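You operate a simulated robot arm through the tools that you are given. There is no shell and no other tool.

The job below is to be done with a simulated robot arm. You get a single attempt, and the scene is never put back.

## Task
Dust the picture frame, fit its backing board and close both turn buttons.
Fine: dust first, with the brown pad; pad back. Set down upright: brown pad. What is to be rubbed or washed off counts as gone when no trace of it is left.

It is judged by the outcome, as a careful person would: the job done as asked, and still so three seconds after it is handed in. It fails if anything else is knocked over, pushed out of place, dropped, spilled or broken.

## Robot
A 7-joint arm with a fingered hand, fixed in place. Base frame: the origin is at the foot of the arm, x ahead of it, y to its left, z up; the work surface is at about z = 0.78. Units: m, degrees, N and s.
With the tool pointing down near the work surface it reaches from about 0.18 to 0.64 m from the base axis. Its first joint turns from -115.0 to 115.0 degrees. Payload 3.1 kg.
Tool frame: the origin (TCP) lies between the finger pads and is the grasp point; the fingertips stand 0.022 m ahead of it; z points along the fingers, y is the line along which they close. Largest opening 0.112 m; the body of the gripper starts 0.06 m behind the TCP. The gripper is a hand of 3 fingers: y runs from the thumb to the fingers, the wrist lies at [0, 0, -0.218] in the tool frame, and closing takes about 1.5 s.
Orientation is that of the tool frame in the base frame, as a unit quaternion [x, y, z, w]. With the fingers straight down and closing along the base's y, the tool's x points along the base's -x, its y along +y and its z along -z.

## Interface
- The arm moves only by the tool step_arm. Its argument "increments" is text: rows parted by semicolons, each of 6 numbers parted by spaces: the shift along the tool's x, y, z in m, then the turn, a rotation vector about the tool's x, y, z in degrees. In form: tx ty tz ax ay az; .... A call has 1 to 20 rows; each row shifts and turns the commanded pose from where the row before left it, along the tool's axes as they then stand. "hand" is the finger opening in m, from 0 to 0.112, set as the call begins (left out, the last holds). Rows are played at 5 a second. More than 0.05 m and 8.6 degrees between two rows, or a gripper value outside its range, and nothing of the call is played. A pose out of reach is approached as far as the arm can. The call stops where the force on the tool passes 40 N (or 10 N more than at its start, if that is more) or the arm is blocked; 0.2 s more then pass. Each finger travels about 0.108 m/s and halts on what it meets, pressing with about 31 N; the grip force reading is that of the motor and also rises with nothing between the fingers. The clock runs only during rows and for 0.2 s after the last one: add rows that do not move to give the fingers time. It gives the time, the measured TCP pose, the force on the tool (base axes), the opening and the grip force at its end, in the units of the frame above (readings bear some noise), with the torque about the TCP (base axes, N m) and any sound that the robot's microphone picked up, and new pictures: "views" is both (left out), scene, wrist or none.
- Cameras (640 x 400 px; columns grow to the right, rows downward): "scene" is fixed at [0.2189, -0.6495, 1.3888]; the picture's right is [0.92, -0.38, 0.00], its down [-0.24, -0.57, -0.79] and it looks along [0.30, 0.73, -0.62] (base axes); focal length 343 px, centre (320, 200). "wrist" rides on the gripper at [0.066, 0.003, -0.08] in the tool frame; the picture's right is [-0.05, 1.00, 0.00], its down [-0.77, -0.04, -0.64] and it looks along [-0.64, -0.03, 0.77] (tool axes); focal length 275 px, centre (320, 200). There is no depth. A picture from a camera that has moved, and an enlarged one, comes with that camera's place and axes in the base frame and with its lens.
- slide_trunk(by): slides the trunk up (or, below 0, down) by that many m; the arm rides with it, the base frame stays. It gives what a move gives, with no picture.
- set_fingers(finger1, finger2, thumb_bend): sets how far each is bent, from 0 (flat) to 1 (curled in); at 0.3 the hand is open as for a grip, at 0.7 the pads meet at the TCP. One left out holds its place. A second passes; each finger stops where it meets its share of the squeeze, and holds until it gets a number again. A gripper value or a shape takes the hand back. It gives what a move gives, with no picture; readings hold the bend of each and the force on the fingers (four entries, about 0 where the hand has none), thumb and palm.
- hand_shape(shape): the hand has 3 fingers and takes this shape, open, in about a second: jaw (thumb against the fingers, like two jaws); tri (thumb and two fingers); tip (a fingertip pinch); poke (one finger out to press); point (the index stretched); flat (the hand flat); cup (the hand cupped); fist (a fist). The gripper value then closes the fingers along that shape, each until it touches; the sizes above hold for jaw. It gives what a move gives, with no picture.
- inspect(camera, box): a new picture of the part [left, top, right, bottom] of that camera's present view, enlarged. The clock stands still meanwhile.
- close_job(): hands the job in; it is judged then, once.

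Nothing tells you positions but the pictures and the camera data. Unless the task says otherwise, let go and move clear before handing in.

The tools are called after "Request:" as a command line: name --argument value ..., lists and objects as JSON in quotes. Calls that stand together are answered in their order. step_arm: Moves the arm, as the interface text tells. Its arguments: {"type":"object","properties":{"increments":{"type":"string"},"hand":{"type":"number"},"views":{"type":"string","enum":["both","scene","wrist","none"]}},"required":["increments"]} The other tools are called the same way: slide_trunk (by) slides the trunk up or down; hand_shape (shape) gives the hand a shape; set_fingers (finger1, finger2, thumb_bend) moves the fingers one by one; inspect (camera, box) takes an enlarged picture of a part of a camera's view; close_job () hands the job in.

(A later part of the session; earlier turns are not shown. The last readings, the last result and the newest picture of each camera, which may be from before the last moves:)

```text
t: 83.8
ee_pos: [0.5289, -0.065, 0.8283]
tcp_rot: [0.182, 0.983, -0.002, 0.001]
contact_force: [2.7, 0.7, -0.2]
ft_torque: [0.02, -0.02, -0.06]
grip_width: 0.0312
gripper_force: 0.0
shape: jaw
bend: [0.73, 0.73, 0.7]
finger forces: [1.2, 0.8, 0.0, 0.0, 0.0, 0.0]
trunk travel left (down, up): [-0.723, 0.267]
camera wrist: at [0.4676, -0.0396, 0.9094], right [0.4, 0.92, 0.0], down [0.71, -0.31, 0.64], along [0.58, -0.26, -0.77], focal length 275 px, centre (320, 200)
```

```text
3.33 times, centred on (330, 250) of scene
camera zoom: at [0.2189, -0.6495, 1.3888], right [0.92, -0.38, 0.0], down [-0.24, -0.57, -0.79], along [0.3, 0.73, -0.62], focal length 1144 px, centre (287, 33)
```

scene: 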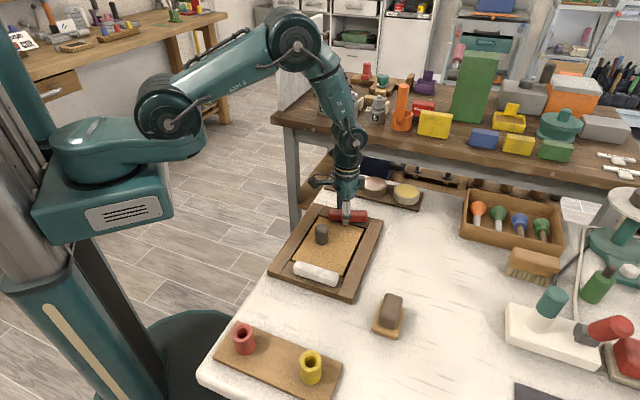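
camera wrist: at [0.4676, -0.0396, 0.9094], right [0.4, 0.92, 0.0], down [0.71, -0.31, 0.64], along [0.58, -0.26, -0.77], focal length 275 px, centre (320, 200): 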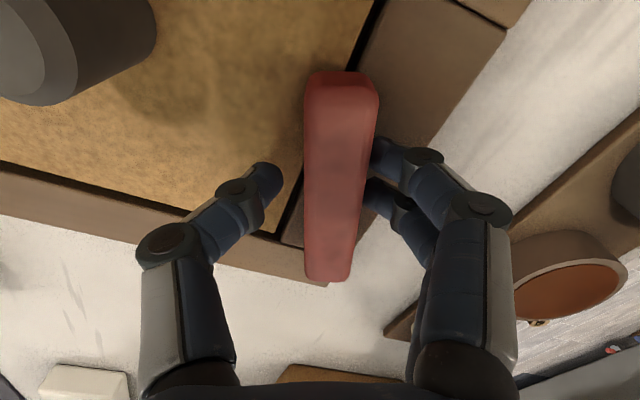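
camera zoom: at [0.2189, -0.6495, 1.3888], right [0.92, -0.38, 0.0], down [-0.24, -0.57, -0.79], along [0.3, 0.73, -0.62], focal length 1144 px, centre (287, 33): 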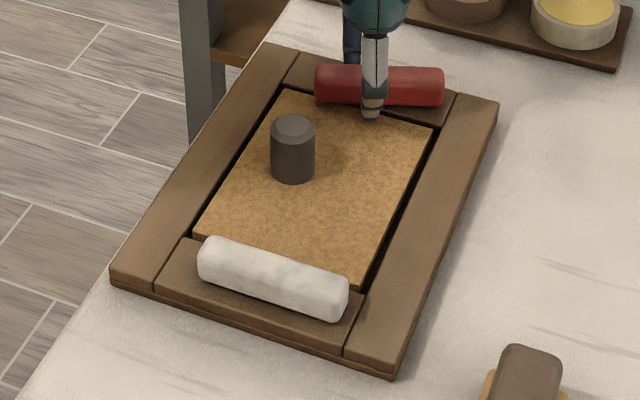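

The button turns smoothly with about 2.5 N and the frame stays put. I'll continue along the arc.

Request:
step_arm --increments "-0.00026 -0.00502 0 0 0 -6; -0.00026 -0.00502 0 0 0 -6; -0.00026 -0.00502 0 0 0 -6; -0.00026 -0.00502 0 0 0 -6; -0.00026 -0.00502 0 0 0 -6; 0 0 0 0 0 0"

Request:
inspect --camera "wrist" --box '[160, 40, 480, 300]'

Request:
inspect --camera "scene" --box '[260, 190, 400, 310]'

```text
t: 85.2
ee_pos: [0.5264, -0.0887, 0.8273]
tcp_rot: [-0.08, 0.997, -0.001, 0.0]
contact_force: [1.9, 3.4, 0.3]
ft_torque: [0.05, -0.02, -0.04]
grip_width: 0.0316
gripper_force: 0.1
shape: jaw
bend: [0.73, 0.73, 0.7]
finger forces: [1.7, 1.1, 0.0, 0.0, 0.0, 0.0]
trunk travel left (down, up): [-0.723, 0.267]
camera wrist: at [0.4604, -0.0981, 0.9094], right [-0.11, 0.99, 0.0], down [0.77, 0.09, 0.64], along [0.63, 0.07, -0.77], focal length 275 px, centre (320, 200)
```

scene: 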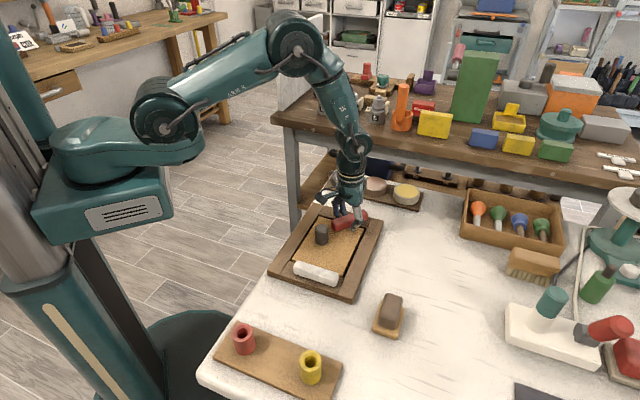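
wrist: 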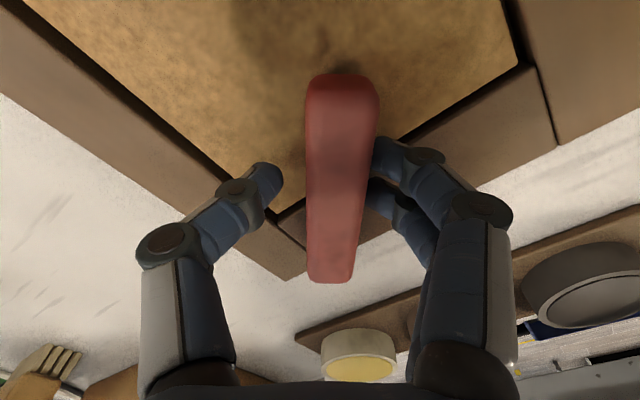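

```text
1.54 times, centred on (320, 170) of wrist
camera zoom: at [0.4604, -0.0981, 0.9094], right [-0.11, 0.99, 0.0], down [0.77, 0.09, 0.64], along [0.63, 0.07, -0.77], focal length 424 px, centre (320, 246)
```

zoom: 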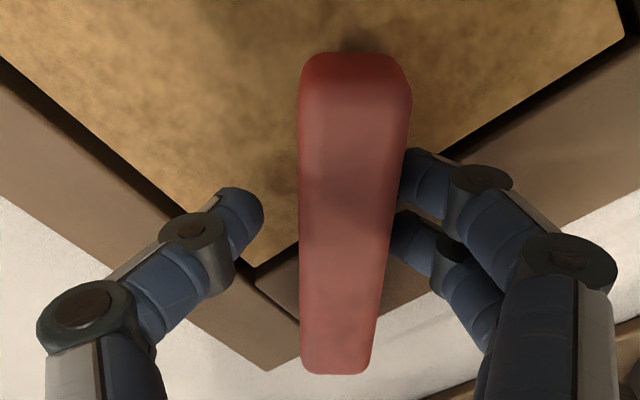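

```text
3.33 times, centred on (330, 250) of scene
camera zoom: at [0.2189, -0.6495, 1.3888], right [0.92, -0.38, 0.0], down [-0.24, -0.57, -0.79], along [0.3, 0.73, -0.62], focal length 1144 px, centre (287, 33)
```

zoom: 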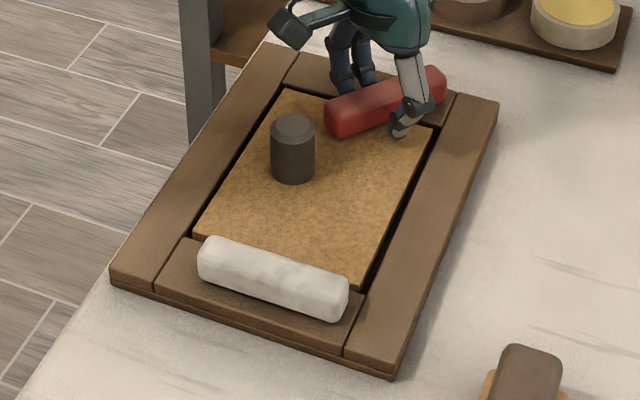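

The button is over halfway round, at about 52°. I'll continue another 30°.

Request:
step_arm --increments "-0.00026 -0.00502 0 0 0 -6; -0.00026 -0.00502 0 0 0 -6; -0.00026 -0.00502 0 0 0 -6; -0.00026 -0.00502 0 0 0 -6; -0.00026 -0.00502 0 0 0 -6; 0 0 0 0 0 0"

Request:
inspect --camera "wrist" --box '[160, 40, 480, 300]'

Request:
inspect --camera "scene" --box '[260, 190, 400, 310]'

```text
t: 86.6
ee_pos: [0.5372, -0.1137, 0.8285]
tcp_rot: [-0.334, 0.943, -0.002, 0.0]
contact_force: [1.2, 1.2, -2.6]
ft_torque: [0.02, -0.03, -0.51]
grip_width: 0.0268
gripper_force: 28.5
shape: jaw
bend: [0.73, 0.73, 0.7]
finger forces: [14.3, 13.7, 0.0, 0.0, 26.6, 0.1]
trunk travel left (down, up): [-0.723, 0.267]
camera wrist: at [0.4831, -0.1536, 0.9095], right [-0.59, 0.81, 0.0], down [0.62, 0.46, 0.63], along [0.51, 0.37, -0.77], focal length 275 px, centre (320, 200)
```

scene: 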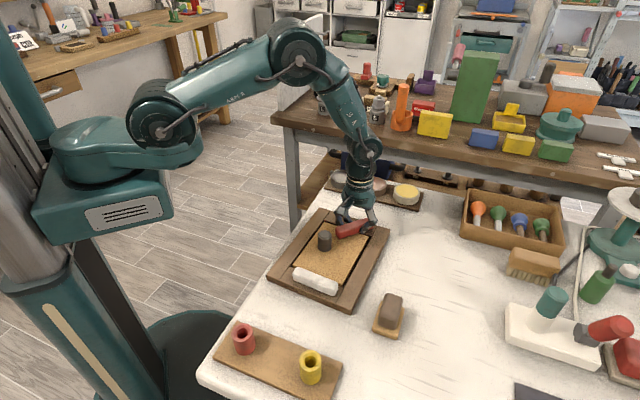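
wrist: 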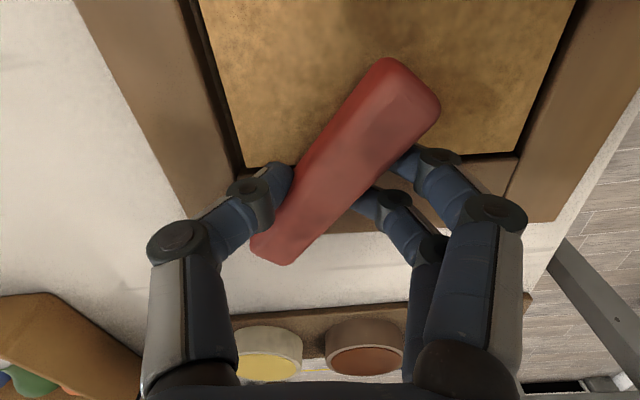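

```text
1.54 times, centred on (320, 170) of wrist
camera zoom: at [0.4831, -0.1536, 0.9095], right [-0.59, 0.81, 0.0], down [0.62, 0.46, 0.63], along [0.51, 0.37, -0.77], focal length 424 px, centre (320, 246)
```

zoom: 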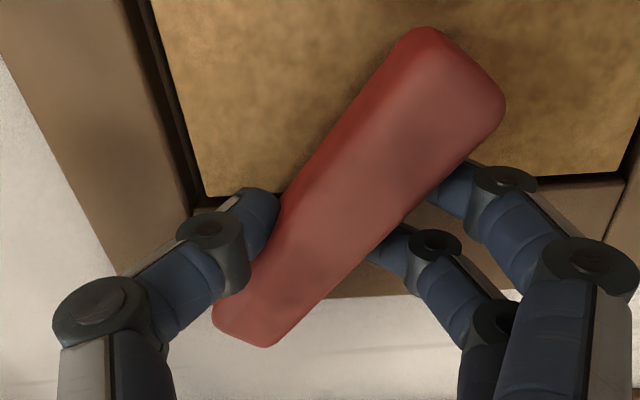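

```text
3.33 times, centred on (330, 250) of scene
camera zoom: at [0.2189, -0.6495, 1.3888], right [0.92, -0.38, 0.0], down [-0.24, -0.57, -0.79], along [0.3, 0.73, -0.62], focal length 1144 px, centre (287, 33)
```

zoom: 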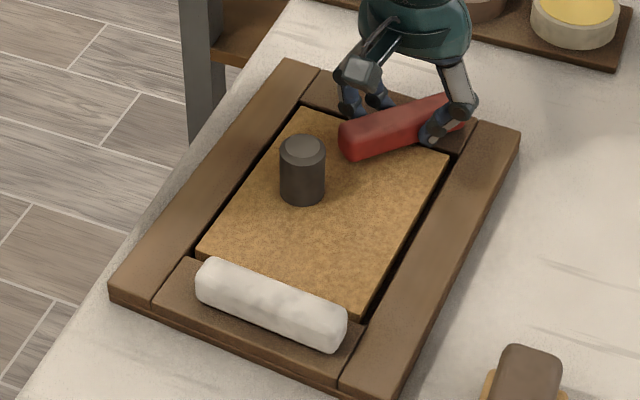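

Something blocked: the button stopped at around 55° and the frame got dragged and turned slightly. I'll open the fingers at once to release the load, rise, and assess.

Request:
step_arm --increments "0 0 0 0 0 0; 0 0 0 0 0 0; 0 0 0 0 0 0" --hand 0.065

Request:
inspect --camera "scene" --box '[250, 190, 410, 320]'

Request:
inspect --camera "wrist" --box '[100, 0, 560, 300]'

```text
t: 87.4
ee_pos: [0.5361, -0.1129, 0.8284]
tcp_rot: [-0.334, 0.943, -0.001, 0.0]
contact_force: [0.0, 0.2, 0.5]
ft_torque: [0.01, -0.01, -0.02]
grip_width: 0.0648
gripper_force: 0.0
shape: jaw
bend: [0.72, 0.72, 0.7]
finger forces: [0.0, 0.0, 0.0, 0.0, 0.1, 0.0]
trunk travel left (down, up): [-0.723, 0.267]
camera wrist: at [0.4829, -0.1533, 0.9098], right [-0.59, 0.81, 0.0], down [0.62, 0.46, 0.64], along [0.51, 0.37, -0.77], focal length 275 px, centre (320, 200)
```

scene: 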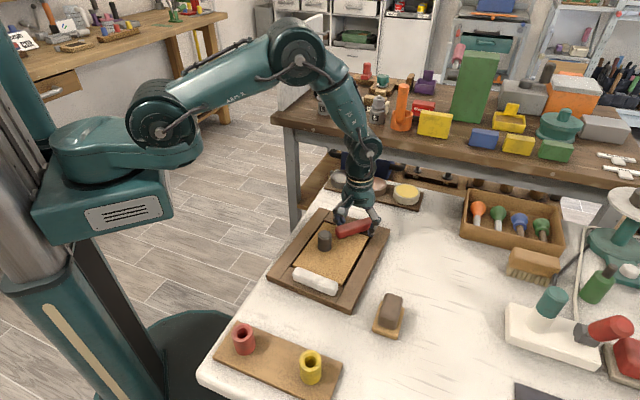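
wrist: 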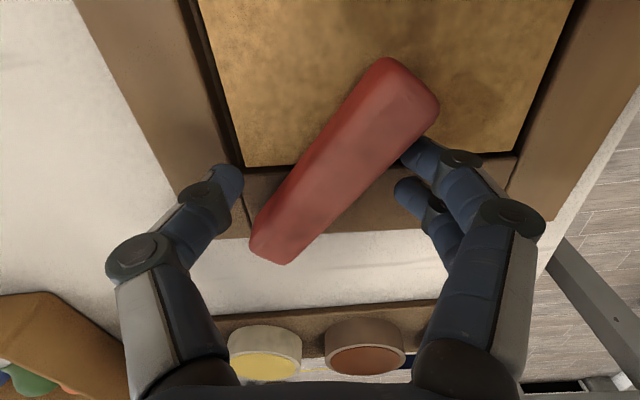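

```text
3.08 times, centred on (330, 255) of scene
camera zoom: at [0.2189, -0.6495, 1.3888], right [0.92, -0.38, 0.0], down [-0.24, -0.57, -0.79], along [0.3, 0.73, -0.62], focal length 1056 px, centre (289, 31)
```

zoom: 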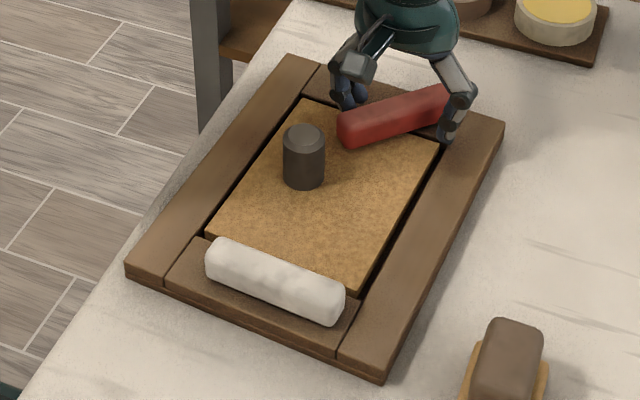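

```text
1.33 times, centred on (330, 150) of wrist
camera zoom: at [0.4829, -0.1533, 0.9098], right [-0.59, 0.81, 0.0], down [0.62, 0.46, 0.64], along [0.51, 0.37, -0.77], focal length 367 px, centre (307, 267)
```

zoom: 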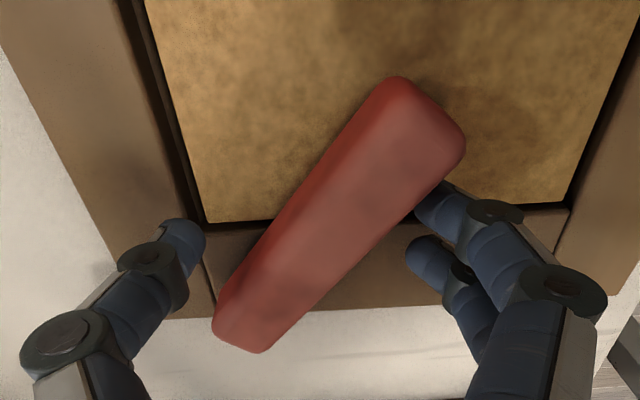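

Released. I'll rise and look at the whole frame from above.

Request:
step_arm --increments "0 0 -0.02 0 0 0; 0 0 -0.03 0 0 0; 0 0 -0.04 0 0 0; 0.03 0 -0.04 0 0 0; 0.04 0 -0.02 0 0 0; 0.03 0 0 0 0 0; 0 0 0 0 0 0; 0 0 0 0 0 0"

Request:
inspect --camera "scene" --box '[250, 190, 410, 320]'

Request:
inspect --camera "wrist" --box '[140, 0, 500, 220]'

```text
t: 89.2
ee_pos: [0.4581, -0.1747, 0.9782]
tcp_rot: [-0.334, 0.943, -0.003, 0.0]
contact_force: [1.1, 0.7, 0.1]
ft_torque: [0.05, 0.05, -0.01]
grip_width: 0.0645
gripper_force: 0.1
shape: jaw
bend: [0.72, 0.72, 0.7]
finger forces: [0.1, 0.1, 0.0, 0.1, 0.1, 0.0]
trunk travel left (down, up): [-0.723, 0.267]
camera wrist: at [0.4044, -0.2143, 1.0604], right [-0.59, 0.81, 0.0], down [0.62, 0.46, 0.64], along [0.51, 0.37, -0.77], focal length 275 px, centre (320, 200)
```

scene: 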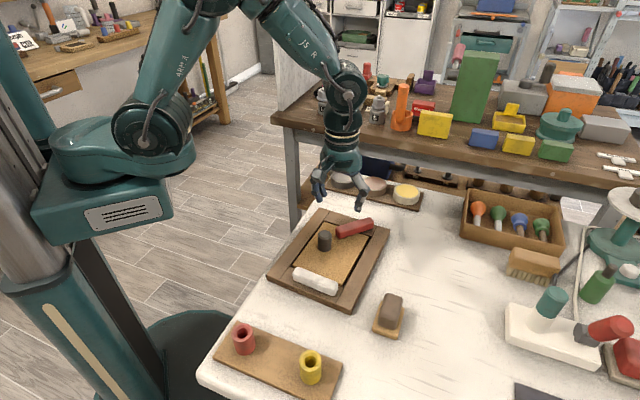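
wrist: 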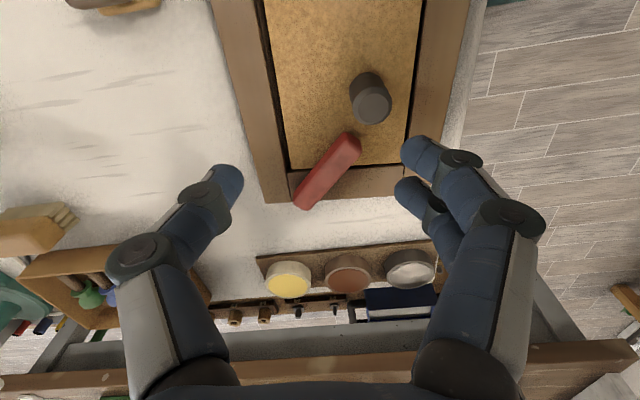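

```text
3.08 times, centred on (330, 255) of scene
camera zoom: at [0.2189, -0.6495, 1.3888], right [0.92, -0.38, 0.0], down [-0.24, -0.57, -0.79], along [0.3, 0.73, -0.62], focal length 1056 px, centre (289, 31)
```

zoom: 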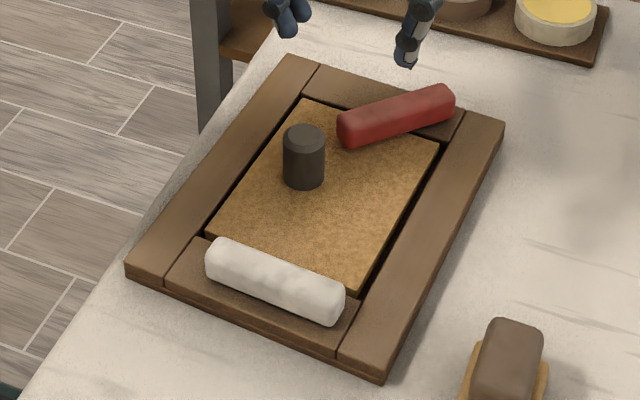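

```text
1.78 times, centred on (320, 110) of wrist
camera zoom: at [0.4044, -0.2143, 1.0604], right [-0.59, 0.81, 0.0], down [0.62, 0.46, 0.64], along [0.51, 0.37, -0.77], focal length 489 px, centre (320, 360)
```

zoom: 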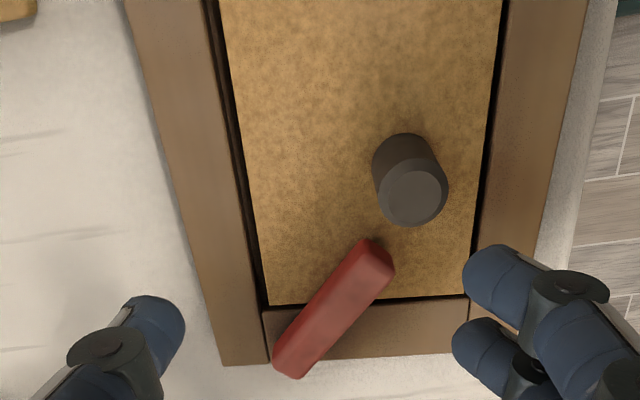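

The frame was dragged about 2.4 cm and turned about 5° clockwise. The hinge itself probably isn't blocked. My push was too close to the pivot, so the force exceeded the frame's friction. I'll push near the tip instead, where the lever is long and the force small, so first a closer look at the button's pose.

Request:
step_arm --increments "-0.03 0 0.025 0 0 0; -0.03 0 0.025 0 0 0; 0 0 0 0 0 0; 0 0 0 0 0 0" --views "wrist"

Request:
inspect --camera "wrist" --box '[180, 20, 460, 200]'

```text
t: 90.2
ee_pos: [0.5062, -0.1358, 0.9279]
tcp_rot: [-0.334, 0.943, -0.002, 0.0]
contact_force: [0.5, 0.4, 0.2]
ft_torque: [0.02, -0.01, -0.02]
grip_width: 0.0647
gripper_force: 0.1
shape: jaw
bend: [0.72, 0.72, 0.7]
finger forces: [0.0, 0.0, 0.0, 0.0, 0.1, 0.2]
trunk travel left (down, up): [-0.723, 0.267]
camera wrist: at [0.452, -0.1768, 1.0099], right [-0.59, 0.81, 0.0], down [0.62, 0.46, 0.64], along [0.51, 0.37, -0.77], focal length 275 px, centre (320, 200)
```

wrist: 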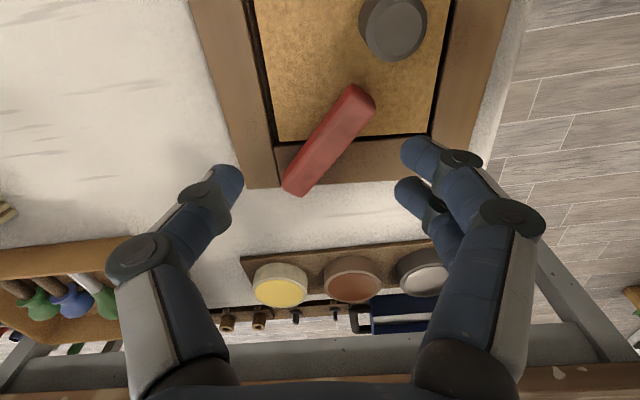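

```text
2.22 times, centred on (320, 110) of wrist
camera zoom: at [0.452, -0.1768, 1.0099], right [-0.59, 0.81, 0.0], down [0.62, 0.46, 0.64], along [0.51, 0.37, -0.77], focal length 612 px, centre (320, 400)
```

zoom: 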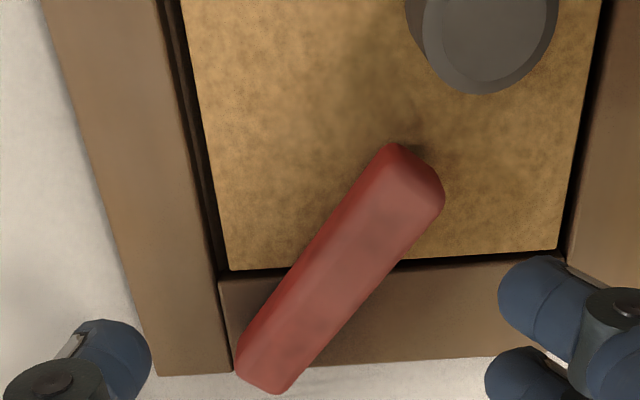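

The button sits at about 52° to the rail, with its pivot on the rail's middle line near the -L end. I'll close the fingers into a single post, lower it beside the button's tip on the +L side, and push gently at a long lever.

Request:
step_arm --increments "-0.0156 0.02705 0 0 0 0; -0.0156 0.02705 0 0 0 0; 0 0 0.03 0 0 0; 0 0 0.03 0 0 0; 0 0 0.02 0 0 0; 0 0 0 0 0 0; 0 0 0 0 0 0" --hand 0.0

Request:
inspect --camera "wrist" --box '[100, 0, 500, 250]'

```text
t: 91.8
ee_pos: [0.4958, -0.0766, 0.8488]
tcp_rot: [-0.334, 0.943, -0.002, 0.001]
contact_force: [0.8, 0.3, -0.6]
ft_torque: [-0.01, -0.02, 0.01]
grip_width: 0.0001
gripper_force: 31.0
shape: jaw
bend: [0.68, 0.68, 0.77]
finger forces: [0.0, 0.1, 0.0, 0.0, 0.0, 0.0]
trunk travel left (down, up): [-0.723, 0.267]
camera wrist: at [0.442, -0.1157, 0.9297], right [-0.59, 0.81, 0.0], down [0.62, 0.46, 0.64], along [0.51, 0.37, -0.77], focal length 275 px, centre (320, 200)
```

scene: 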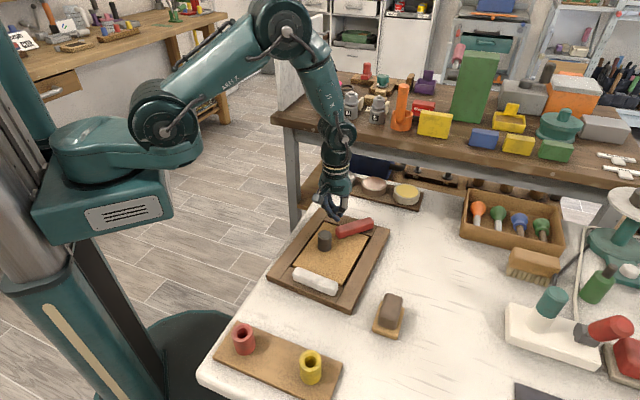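
wrist: 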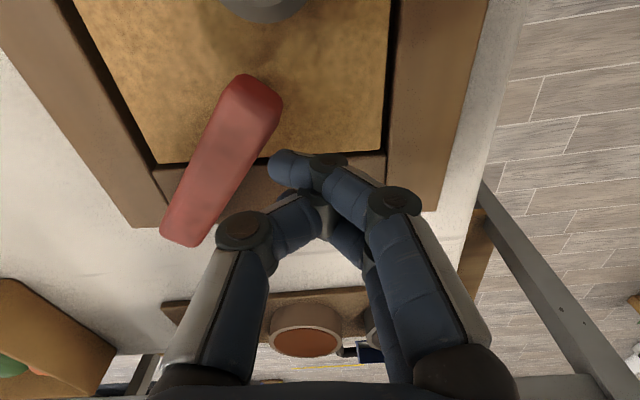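

```text
1.60 times, centred on (300, 125) of wrist
camera zoom: at [0.442, -0.1157, 0.9297], right [-0.59, 0.81, 0.0], down [0.62, 0.46, 0.64], along [0.51, 0.37, -0.77], focal length 440 px, centre (352, 320)
```

zoom: 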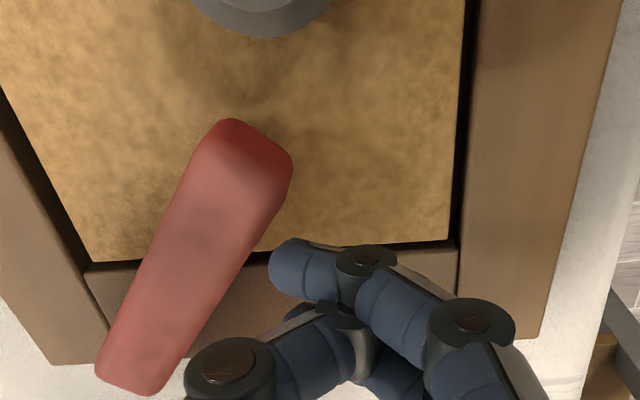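

Fully closed, the fingertips cross and stick out sideways. I'll open slightly to 15 mm so thumb and fingers point straight down as a narrow post.

Request:
step_arm --increments "0 0 0 0 0 0; 0 0 0 0 0 0; 0 0 0 0 0 0; 0 0 0 0 0 0" --hand 0.015

Request:
inspect --camera "wrist" --box '[100, 0, 500, 250]'

Request:
inspect --camera "scene" --box '[280, 160, 410, 260]'

```text
t: 92.8
ee_pos: [0.496, -0.075, 0.8482]
tcp_rot: [-0.334, 0.943, -0.002, 0.001]
contact_force: [0.7, -0.3, 0.4]
ft_torque: [-0.01, -0.01, 0.02]
grip_width: 0.0148
gripper_force: 0.1
shape: jaw
bend: [0.72, 0.72, 0.7]
finger forces: [0.0, 0.0, 0.0, 0.1, 0.0, 0.1]
trunk travel left (down, up): [-0.723, 0.267]
camera wrist: at [0.4418, -0.1157, 0.9298], right [-0.59, 0.81, 0.0], down [0.62, 0.46, 0.64], along [0.51, 0.37, -0.77], focal length 275 px, centre (320, 200)
```

scene: 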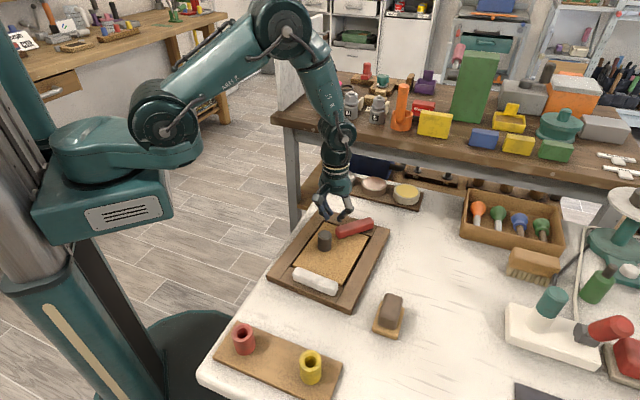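
wrist: 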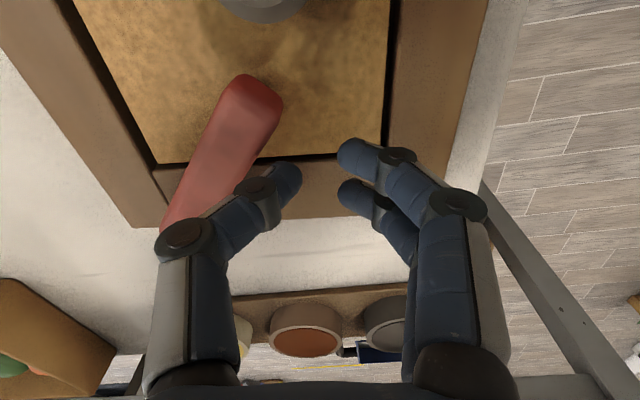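

```text
1.60 times, centred on (300, 125) of wrist
camera zoom: at [0.4418, -0.1157, 0.9298], right [-0.59, 0.81, 0.0], down [0.62, 0.46, 0.64], along [0.51, 0.37, -0.77], focal length 440 px, centre (352, 320)
```

zoom: 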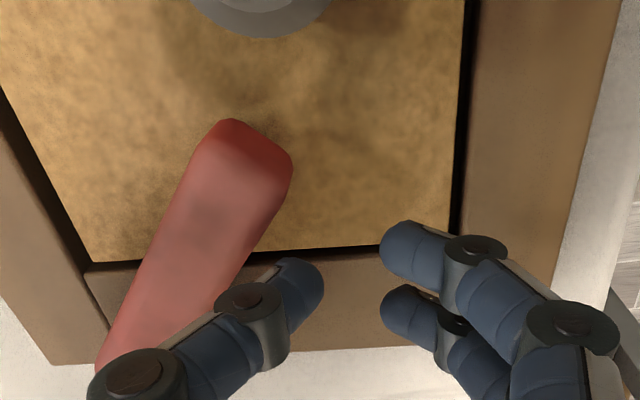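

```text
4.00 times, centred on (345, 210) of scene
camera zoom: at [0.2189, -0.6495, 1.3888], right [0.92, -0.38, 0.0], down [-0.24, -0.57, -0.79], along [0.3, 0.73, -0.62], focal length 1372 px, centre (220, 160)
```

zoom: 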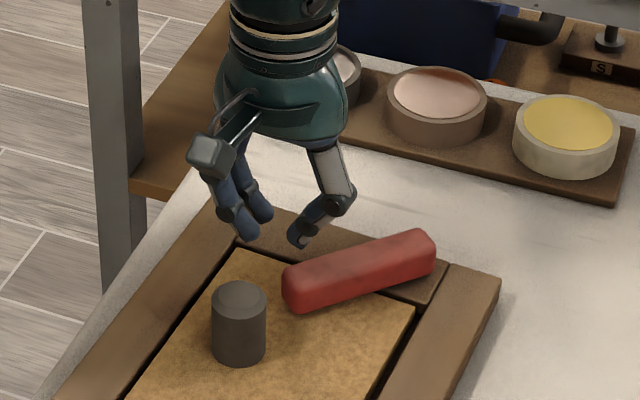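

I'll use the fork again but out near the tip, aligned with the button, so the fingers' flat pads do the pushing at a longer lever. First raise, shift over the tip, rotate to align and open.

Request:
step_arm --increments "0 0 -0.02 0 0 0; 0.0175 -0.0287 0 0 0 0; 0 0 0 0 0 7.3; 0 0 0 0 0 7.3; 0 0 0 0 0 7.3; 0 0 0 0 0 7.3; 0 0 0 0 0 7.3; 0 0 0 0 0 0; 0 0 0 0 0 0" --hand 0.055

Request:
inspect --camera "wrist" --box '[120, 0, 520, 250]'

```text
t: 94.8
ee_pos: [0.4992, -0.1095, 0.8688]
tcp_rot: [-0.022, 1.0, -0.002, 0.001]
contact_force: [0.6, -0.4, 0.7]
ft_torque: [0.02, -0.02, -0.01]
grip_width: 0.0544
gripper_force: 0.0
shape: jaw
bend: [0.73, 0.73, 0.7]
finger forces: [0.1, 0.0, 0.0, 0.0, 0.1, 0.1]
trunk travel left (down, up): [-0.723, 0.267]
camera wrist: at [0.4331, -0.1098, 0.9497], right [0.0, 1.0, 0.0], down [0.77, 0.0, 0.64], along [0.64, 0.0, -0.77], focal length 275 px, centre (320, 200)
```

scene: 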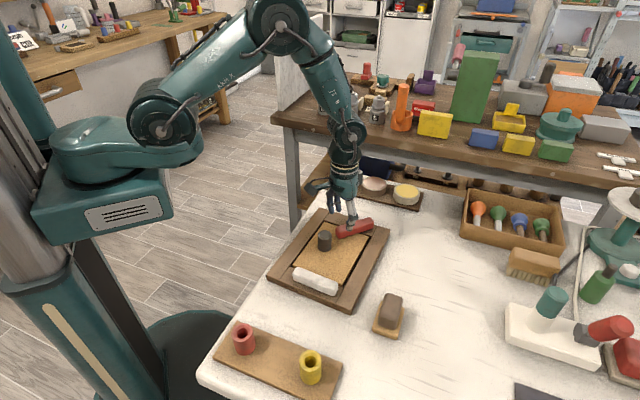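
wrist: 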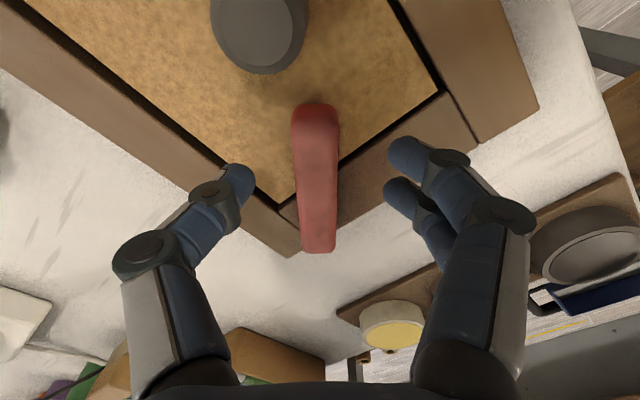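

```text
1.60 times, centred on (320, 125) of wrist
camera zoom: at [0.4331, -0.1098, 0.9497], right [0.0, 1.0, 0.0], down [0.77, 0.0, 0.64], along [0.64, 0.0, -0.77], focal length 440 px, centre (320, 320)
```

zoom: 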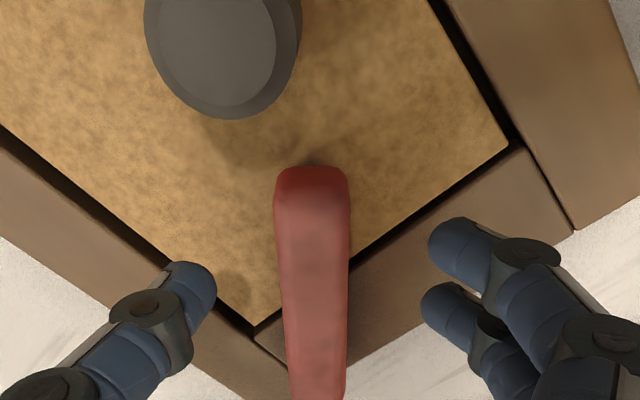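

The fork is aligned with the button. I'll shift 8 mm toward the pivot so both fingers bear on it, lower, and narrow the fork.

Request:
step_arm --increments "-0.008 -0.002 0 0 0 0; 0 0 0.02 0 0 0; 0 0 0.015 0 0 0; 0 0 0.007 0 0 0; 0 0 0 0 0 0" --views "none"

Request:
step_arm --increments "0 0 0 0 0 0; 0 0 0 0 0 0; 0 0 0 0 0 0" --hand 0.034

Request:
inspect --camera "wrist" --box '[160, 40, 480, 300]'

Request:
inspect --camera "scene" --box '[260, 190, 400, 310]'

```text
t: 96.0
ee_pos: [0.5088, -0.1111, 0.826]
tcp_rot: [-0.022, 1.0, -0.001, 0.0]
contact_force: [0.4, -1.0, 0.3]
ft_torque: [-0.01, 0.0, 0.04]
grip_width: 0.0542
gripper_force: 0.0
shape: jaw
bend: [0.73, 0.73, 0.7]
finger forces: [0.0, 0.0, 0.0, 0.1, 0.0, 0.0]
trunk travel left (down, up): [-0.723, 0.267]
```

```text
t: 96.8
ee_pos: [0.5098, -0.1095, 0.8261]
tcp_rot: [-0.022, 1.0, -0.001, 0.0]
contact_force: [0.3, -0.2, -0.2]
ft_torque: [0.0, 0.0, -0.01]
grip_width: 0.0342
gripper_force: 0.1
shape: jaw
bend: [0.73, 0.73, 0.7]
finger forces: [0.0, 0.1, 0.0, 0.0, 0.1, 0.0]
trunk travel left (down, up): [-0.723, 0.267]
camera wrist: at [0.4414, -0.1116, 0.9074], right [0.0, 1.0, 0.0], down [0.77, 0.0, 0.64], along [0.64, 0.0, -0.77], focal length 275 px, centre (320, 200)
```

scene: 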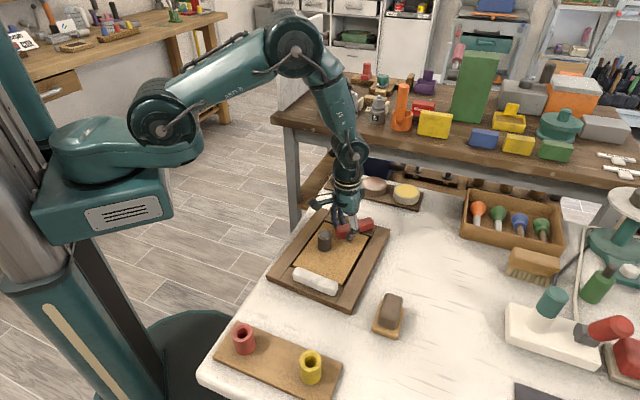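
wrist: 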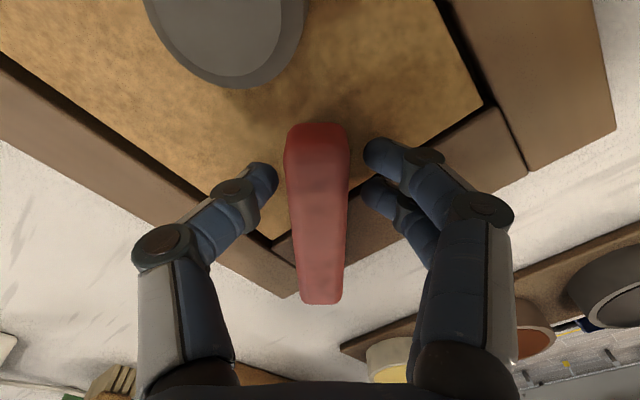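

```text
1.54 times, centred on (320, 170) of wrist
camera zoom: at [0.4414, -0.1116, 0.9074], right [0.0, 1.0, 0.0], down [0.77, 0.0, 0.64], along [0.64, 0.0, -0.77], focal length 424 px, centre (320, 246)
```

zoom: 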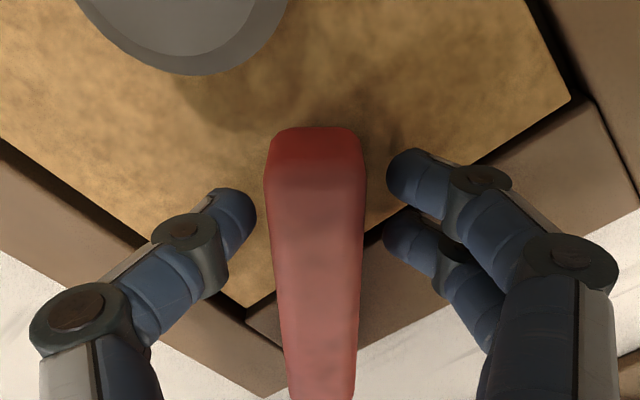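

```text
3.33 times, centred on (330, 250) of scene
camera zoom: at [0.2189, -0.6495, 1.3888], right [0.92, -0.38, 0.0], down [-0.24, -0.57, -0.79], along [0.3, 0.73, -0.62], focal length 1144 px, centre (287, 33)
```

zoom: 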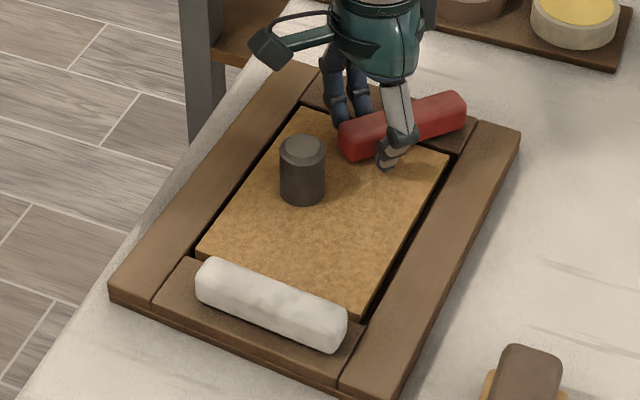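

The fork straddles the tip. I'll sweep in short pieces around the pivot at 70 mm and check each time that the frame stays still.

Request:
step_arm --increments "-0.0002 -0.00489 0 0 0 -4; -0.0002 -0.00489 0 0 0 -4; -0.0002 -0.00489 0 0 0 -4; 0 0 0 0 0 0"

Request:
inspect --camera "wrist" --box '[160, 40, 480, 300]'

Request:
inspect --camera "scene" --box '[260, 190, 400, 310]'

```text
t: 97.8
ee_pos: [0.5109, -0.1252, 0.8268]
tcp_rot: [-0.127, 0.992, -0.002, 0.0]
contact_force: [1.6, 6.6, 1.4]
ft_torque: [0.1, 0.01, -0.11]
grip_width: 0.0384
gripper_force: 0.0
shape: jaw
bend: [0.72, 0.73, 0.7]
finger forces: [4.2, 1.6, 0.0, 0.1, 0.0, 0.0]
trunk travel left (down, up): [-0.723, 0.267]
camera wrist: at [0.4453, -0.1388, 0.9079], right [-0.21, 0.98, 0.0], down [0.75, 0.16, 0.64], along [0.62, 0.13, -0.77], focal length 275 px, centre (320, 200)
```

scene: 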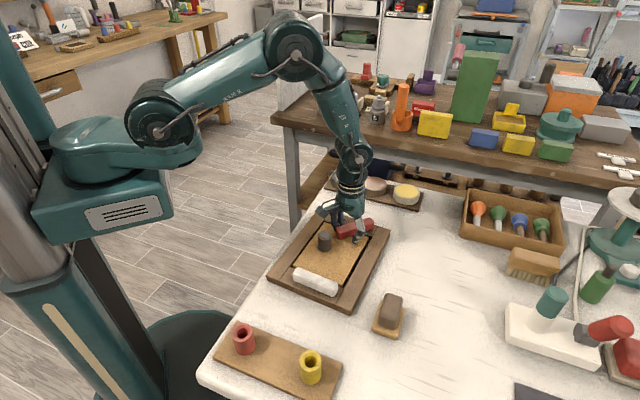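
wrist: 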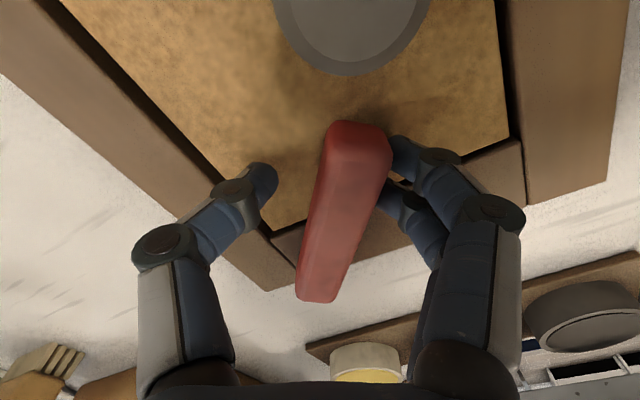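

```text
1.54 times, centred on (320, 170) of wrist
camera zoom: at [0.4453, -0.1388, 0.9079], right [-0.21, 0.98, 0.0], down [0.75, 0.16, 0.64], along [0.62, 0.13, -0.77], focal length 424 px, centre (320, 246)
```

zoom: 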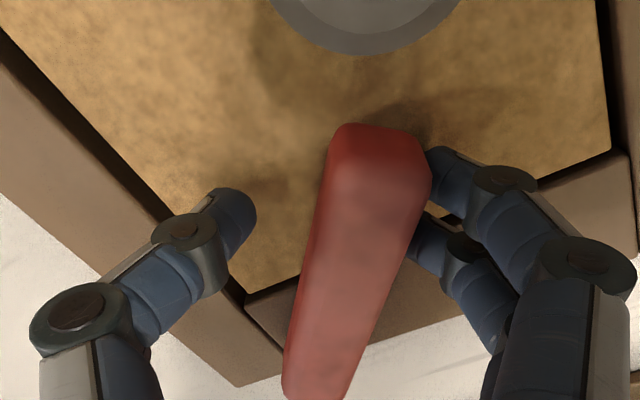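

```text
3.33 times, centred on (330, 250) of scene
camera zoom: at [0.2189, -0.6495, 1.3888], right [0.92, -0.38, 0.0], down [-0.24, -0.57, -0.79], along [0.3, 0.73, -0.62], focal length 1144 px, centre (287, 33)
```

zoom: 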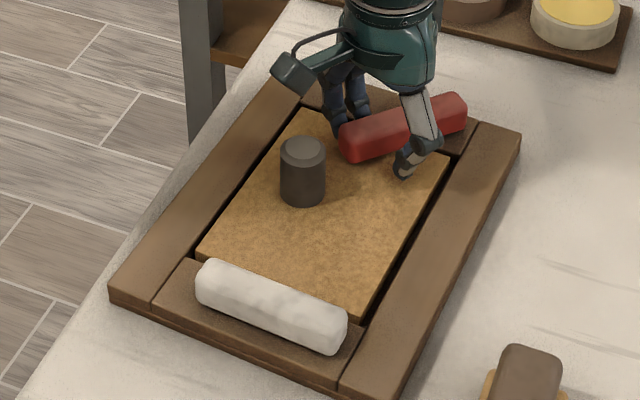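

Even with about 6.8 N at a 70 mm lever (0.47 Nm) the button stays at about 53°, though it had swung freely until then. That looks like its hard end stop, which means it is fully turned over the board. I'll release, rise, and look again.

Request:
step_arm --increments "0 0.003 0 0 0 0; 0 0.004 0 0 0 0; 0 0 0 0 0 0" --hand 0.05 --views "none"

Request:
step_arm --increments "0 0 -0.02 0 0 0; 0 0 -0.03 0 0 0; 0 0 -0.04 0 0 0; 0.03 0 -0.04 0 0 0; 0.03 0 -0.03 0 0 0; 0 0 0 0 0 0; 0 0 0 0 0 0"

Request:
inspect --camera "wrist" --box '[160, 0, 480, 200]'

Request:
inspect --camera "scene" --box '[310, 195, 400, 265]'

```text
t: 98.6
ee_pos: [0.5082, -0.1191, 0.8263]
tcp_rot: [-0.127, 0.992, -0.002, 0.0]
contact_force: [0.3, -0.1, 0.8]
ft_torque: [-0.01, 0.0, -0.01]
grip_width: 0.0495
gripper_force: 0.1
shape: jaw
bend: [0.73, 0.73, 0.7]
finger forces: [0.0, 0.1, 0.0, 0.0, 0.0, 0.1]
trunk travel left (down, up): [-0.723, 0.267]
```

```text
t: 100.2
ee_pos: [0.4502, -0.1322, 0.986]
tcp_rot: [-0.127, 0.992, -0.001, 0.0]
contact_force: [-0.8, 0.0, 0.9]
ft_torque: [0.0, 0.01, -0.01]
grip_width: 0.0495
gripper_force: 0.1
shape: jaw
bend: [0.73, 0.73, 0.7]
finger forces: [0.1, 0.0, 0.0, 0.0, 0.0, 0.0]
trunk travel left (down, up): [-0.723, 0.267]
camera wrist: at [0.3848, -0.1478, 1.0678], right [-0.21, 0.98, 0.0], down [0.75, 0.16, 0.64], along [0.62, 0.13, -0.77], focal length 275 px, centre (320, 200)
```

scene: 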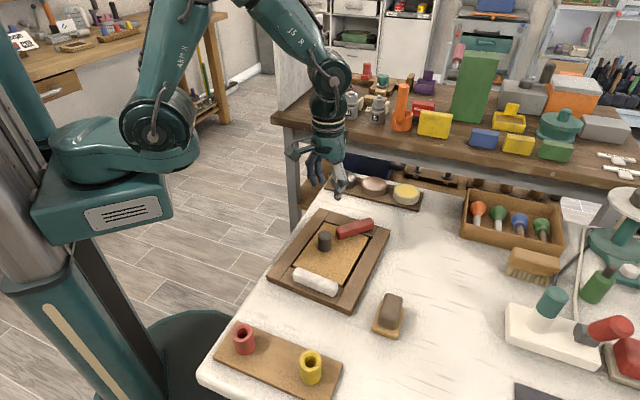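
wrist: 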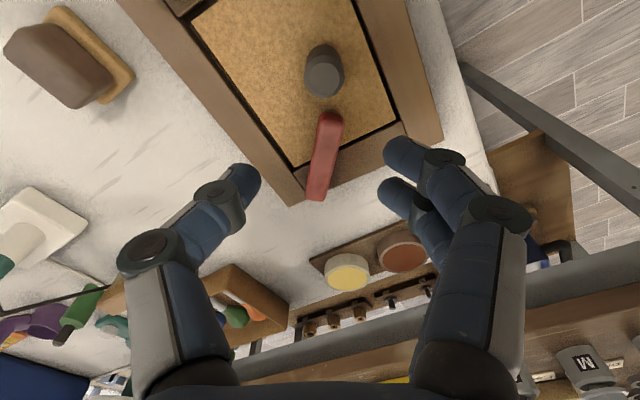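

```text
2.00 times, centred on (320, 100) of wrist
camera zoom: at [0.3848, -0.1478, 1.0678], right [-0.21, 0.98, 0.0], down [0.75, 0.16, 0.64], along [0.62, 0.13, -0.77], focal length 551 px, centre (320, 400)
```

zoom: 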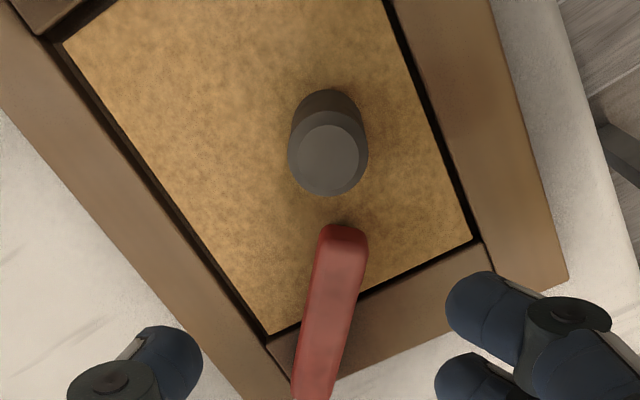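

```text
5.71 times, centred on (355, 230) of scene
camera zoom: at [0.2189, -0.6495, 1.3888], right [0.92, -0.38, 0.0], down [-0.24, -0.57, -0.79], along [0.3, 0.73, -0.62], focal length 1961 px, centre (120, 29)
```

zoom: 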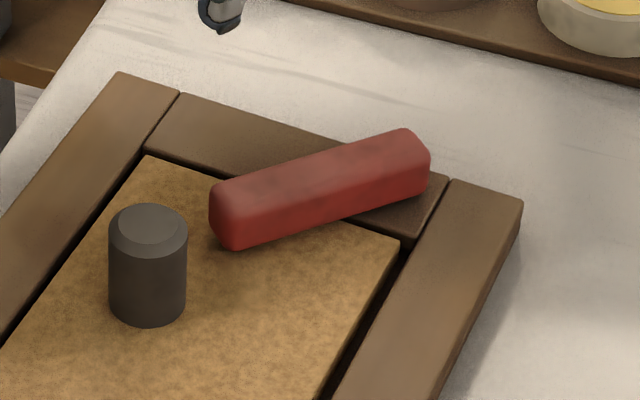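

The red button sits at 51° to the rail, against its stop and lying across the board edge. Next is the white one on the near rail. I'll move above it, yaw to line up with it, and look for its pivot.

Request:
step_arm --increments "0.0254 -0.01145 0.0165 0 0 0; 0.0254 -0.01145 0.0165 0 0 0; 0.0254 -0.01145 0.0165 0 0 0; 0.0253 -0.01145 0.0165 0 0 0; 0 0 0 0 0 8.075; 0 0 0 0 0 8.075; 0 0 0 0 0 8.075; 0 0 0 0 0 8.075; 0 0 0 0 0 8.075; 0 0 0 0 0 8.075; 0 0 0 0 0 8.075; 0 0 0 0 0 8.075; 0 0 0 0 0 0; 0 0 0 0 0 0" --hand 0.055

Request:
inspect --camera "wrist" --box '[160, 0, 480, 200]'

```text
t: 103.2
ee_pos: [0.3632, -0.2021, 0.921]
tcp_rot: [0.425, 0.905, -0.003, 0.002]
contact_force: [-0.3, 0.6, 0.5]
ft_torque: [0.02, 0.01, -0.01]
grip_width: 0.0543
gripper_force: 0.1
shape: jaw
bend: [0.73, 0.73, 0.7]
finger forces: [0.0, 0.1, 0.0, 0.0, 0.1, 0.0]
trunk travel left (down, up): [-0.723, 0.267]
camera wrist: at [0.3229, -0.1513, 1.0017], right [0.8, 0.61, 0.0], down [0.47, -0.61, 0.64], along [0.39, -0.51, -0.77], focal length 275 px, centre (320, 200)
```

scene: 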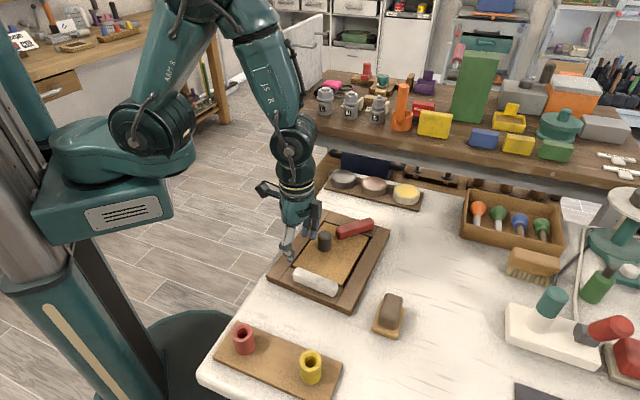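
wrist: 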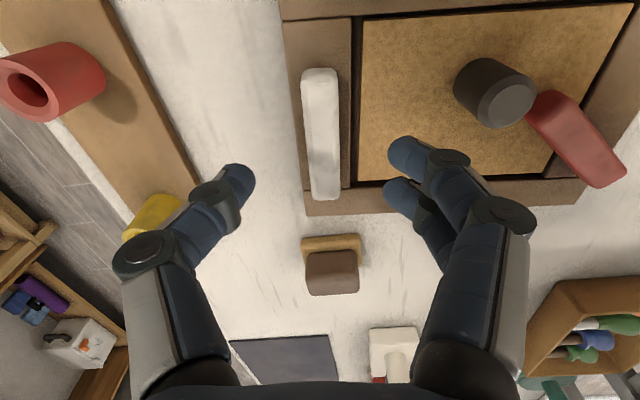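

```text
2.00 times, centred on (320, 100) of wrist
camera zoom: at [0.3229, -0.1513, 1.0017], right [0.8, 0.61, 0.0], down [0.47, -0.61, 0.64], along [0.39, -0.51, -0.77], focal length 551 px, centre (320, 400)
```

zoom: 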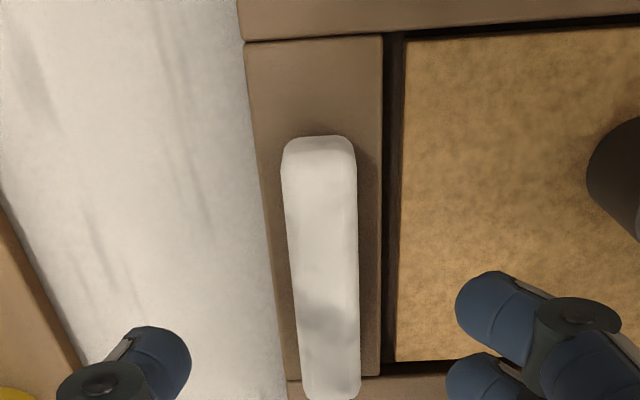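

The white button is a mirror image of the red one: same size, offset the same way, aligned with my yaw. The pivot is probably near its far (-L) end and I'm positioned near its free end. I'll lower the fork around it.

Request:
step_arm --increments "0 0 0.03 0 0 0; 0 0 0.03 0 0 0; 0 0 0.02 0 0 0; 0 0 0.015 0 0 0; 0 0 0 0 0 0; 0 0 0 0 0 0"

Request:
inspect --camera "wrist" --box '[160, 40, 480, 300]'

Request:
inspect --camera "scene" --box '[250, 190, 410, 320]'

```text
t: 104.6
ee_pos: [0.3626, -0.2022, 0.8237]
tcp_rot: [0.423, 0.906, -0.001, 0.002]
contact_force: [0.2, -0.1, 0.5]
ft_torque: [-0.04, -0.01, 0.0]
grip_width: 0.0545
gripper_force: 0.0
shape: jaw
bend: [0.73, 0.73, 0.7]
finger forces: [0.1, 0.0, 0.0, 0.1, 0.1, 0.0]
trunk travel left (down, up): [-0.723, 0.267]
camera wrist: at [0.3227, -0.1511, 0.9062], right [0.8, 0.61, 0.0], down [0.47, -0.61, 0.64], along [0.39, -0.51, -0.77], focal length 275 px, centre (320, 200)
```

scene: 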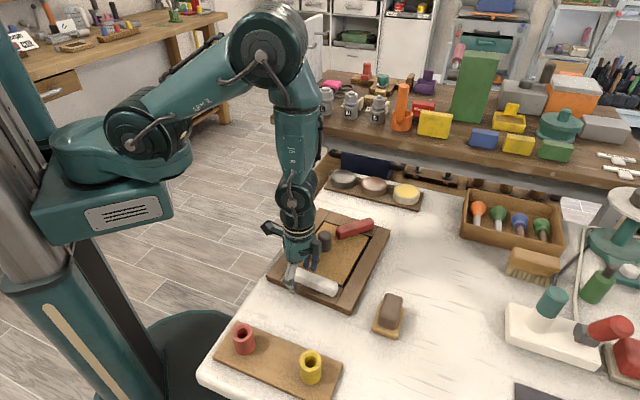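
wrist: 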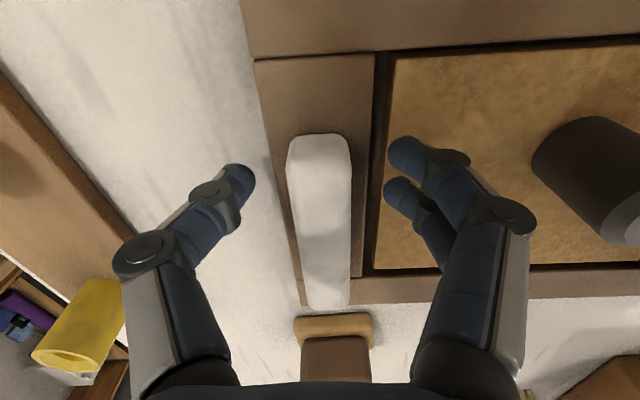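

```text
1.54 times, centred on (320, 170) of wrist
camera zoom: at [0.3227, -0.1511, 0.9062], right [0.8, 0.61, 0.0], down [0.47, -0.61, 0.64], along [0.39, -0.51, -0.77], focal length 424 px, centre (320, 246)
```

zoom: 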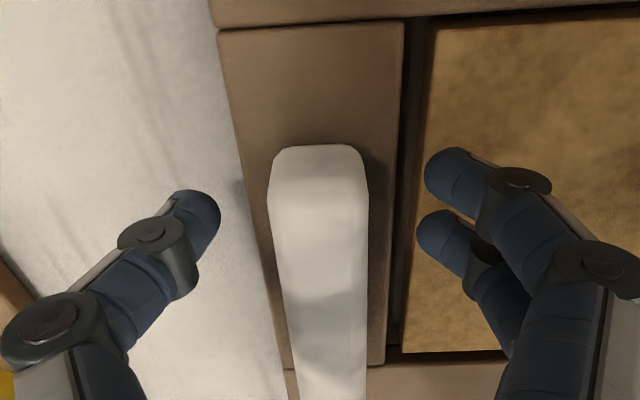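

```text
3.08 times, centred on (330, 255) of scene
camera zoom: at [0.2189, -0.6495, 1.3888], right [0.92, -0.38, 0.0], down [-0.24, -0.57, -0.79], along [0.3, 0.73, -0.62], focal length 1056 px, centre (289, 31)
```

zoom: 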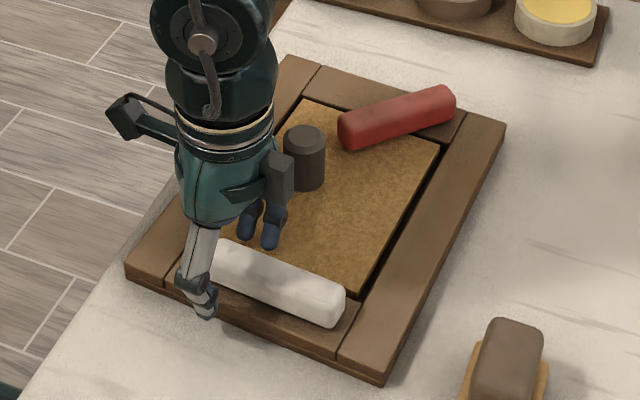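

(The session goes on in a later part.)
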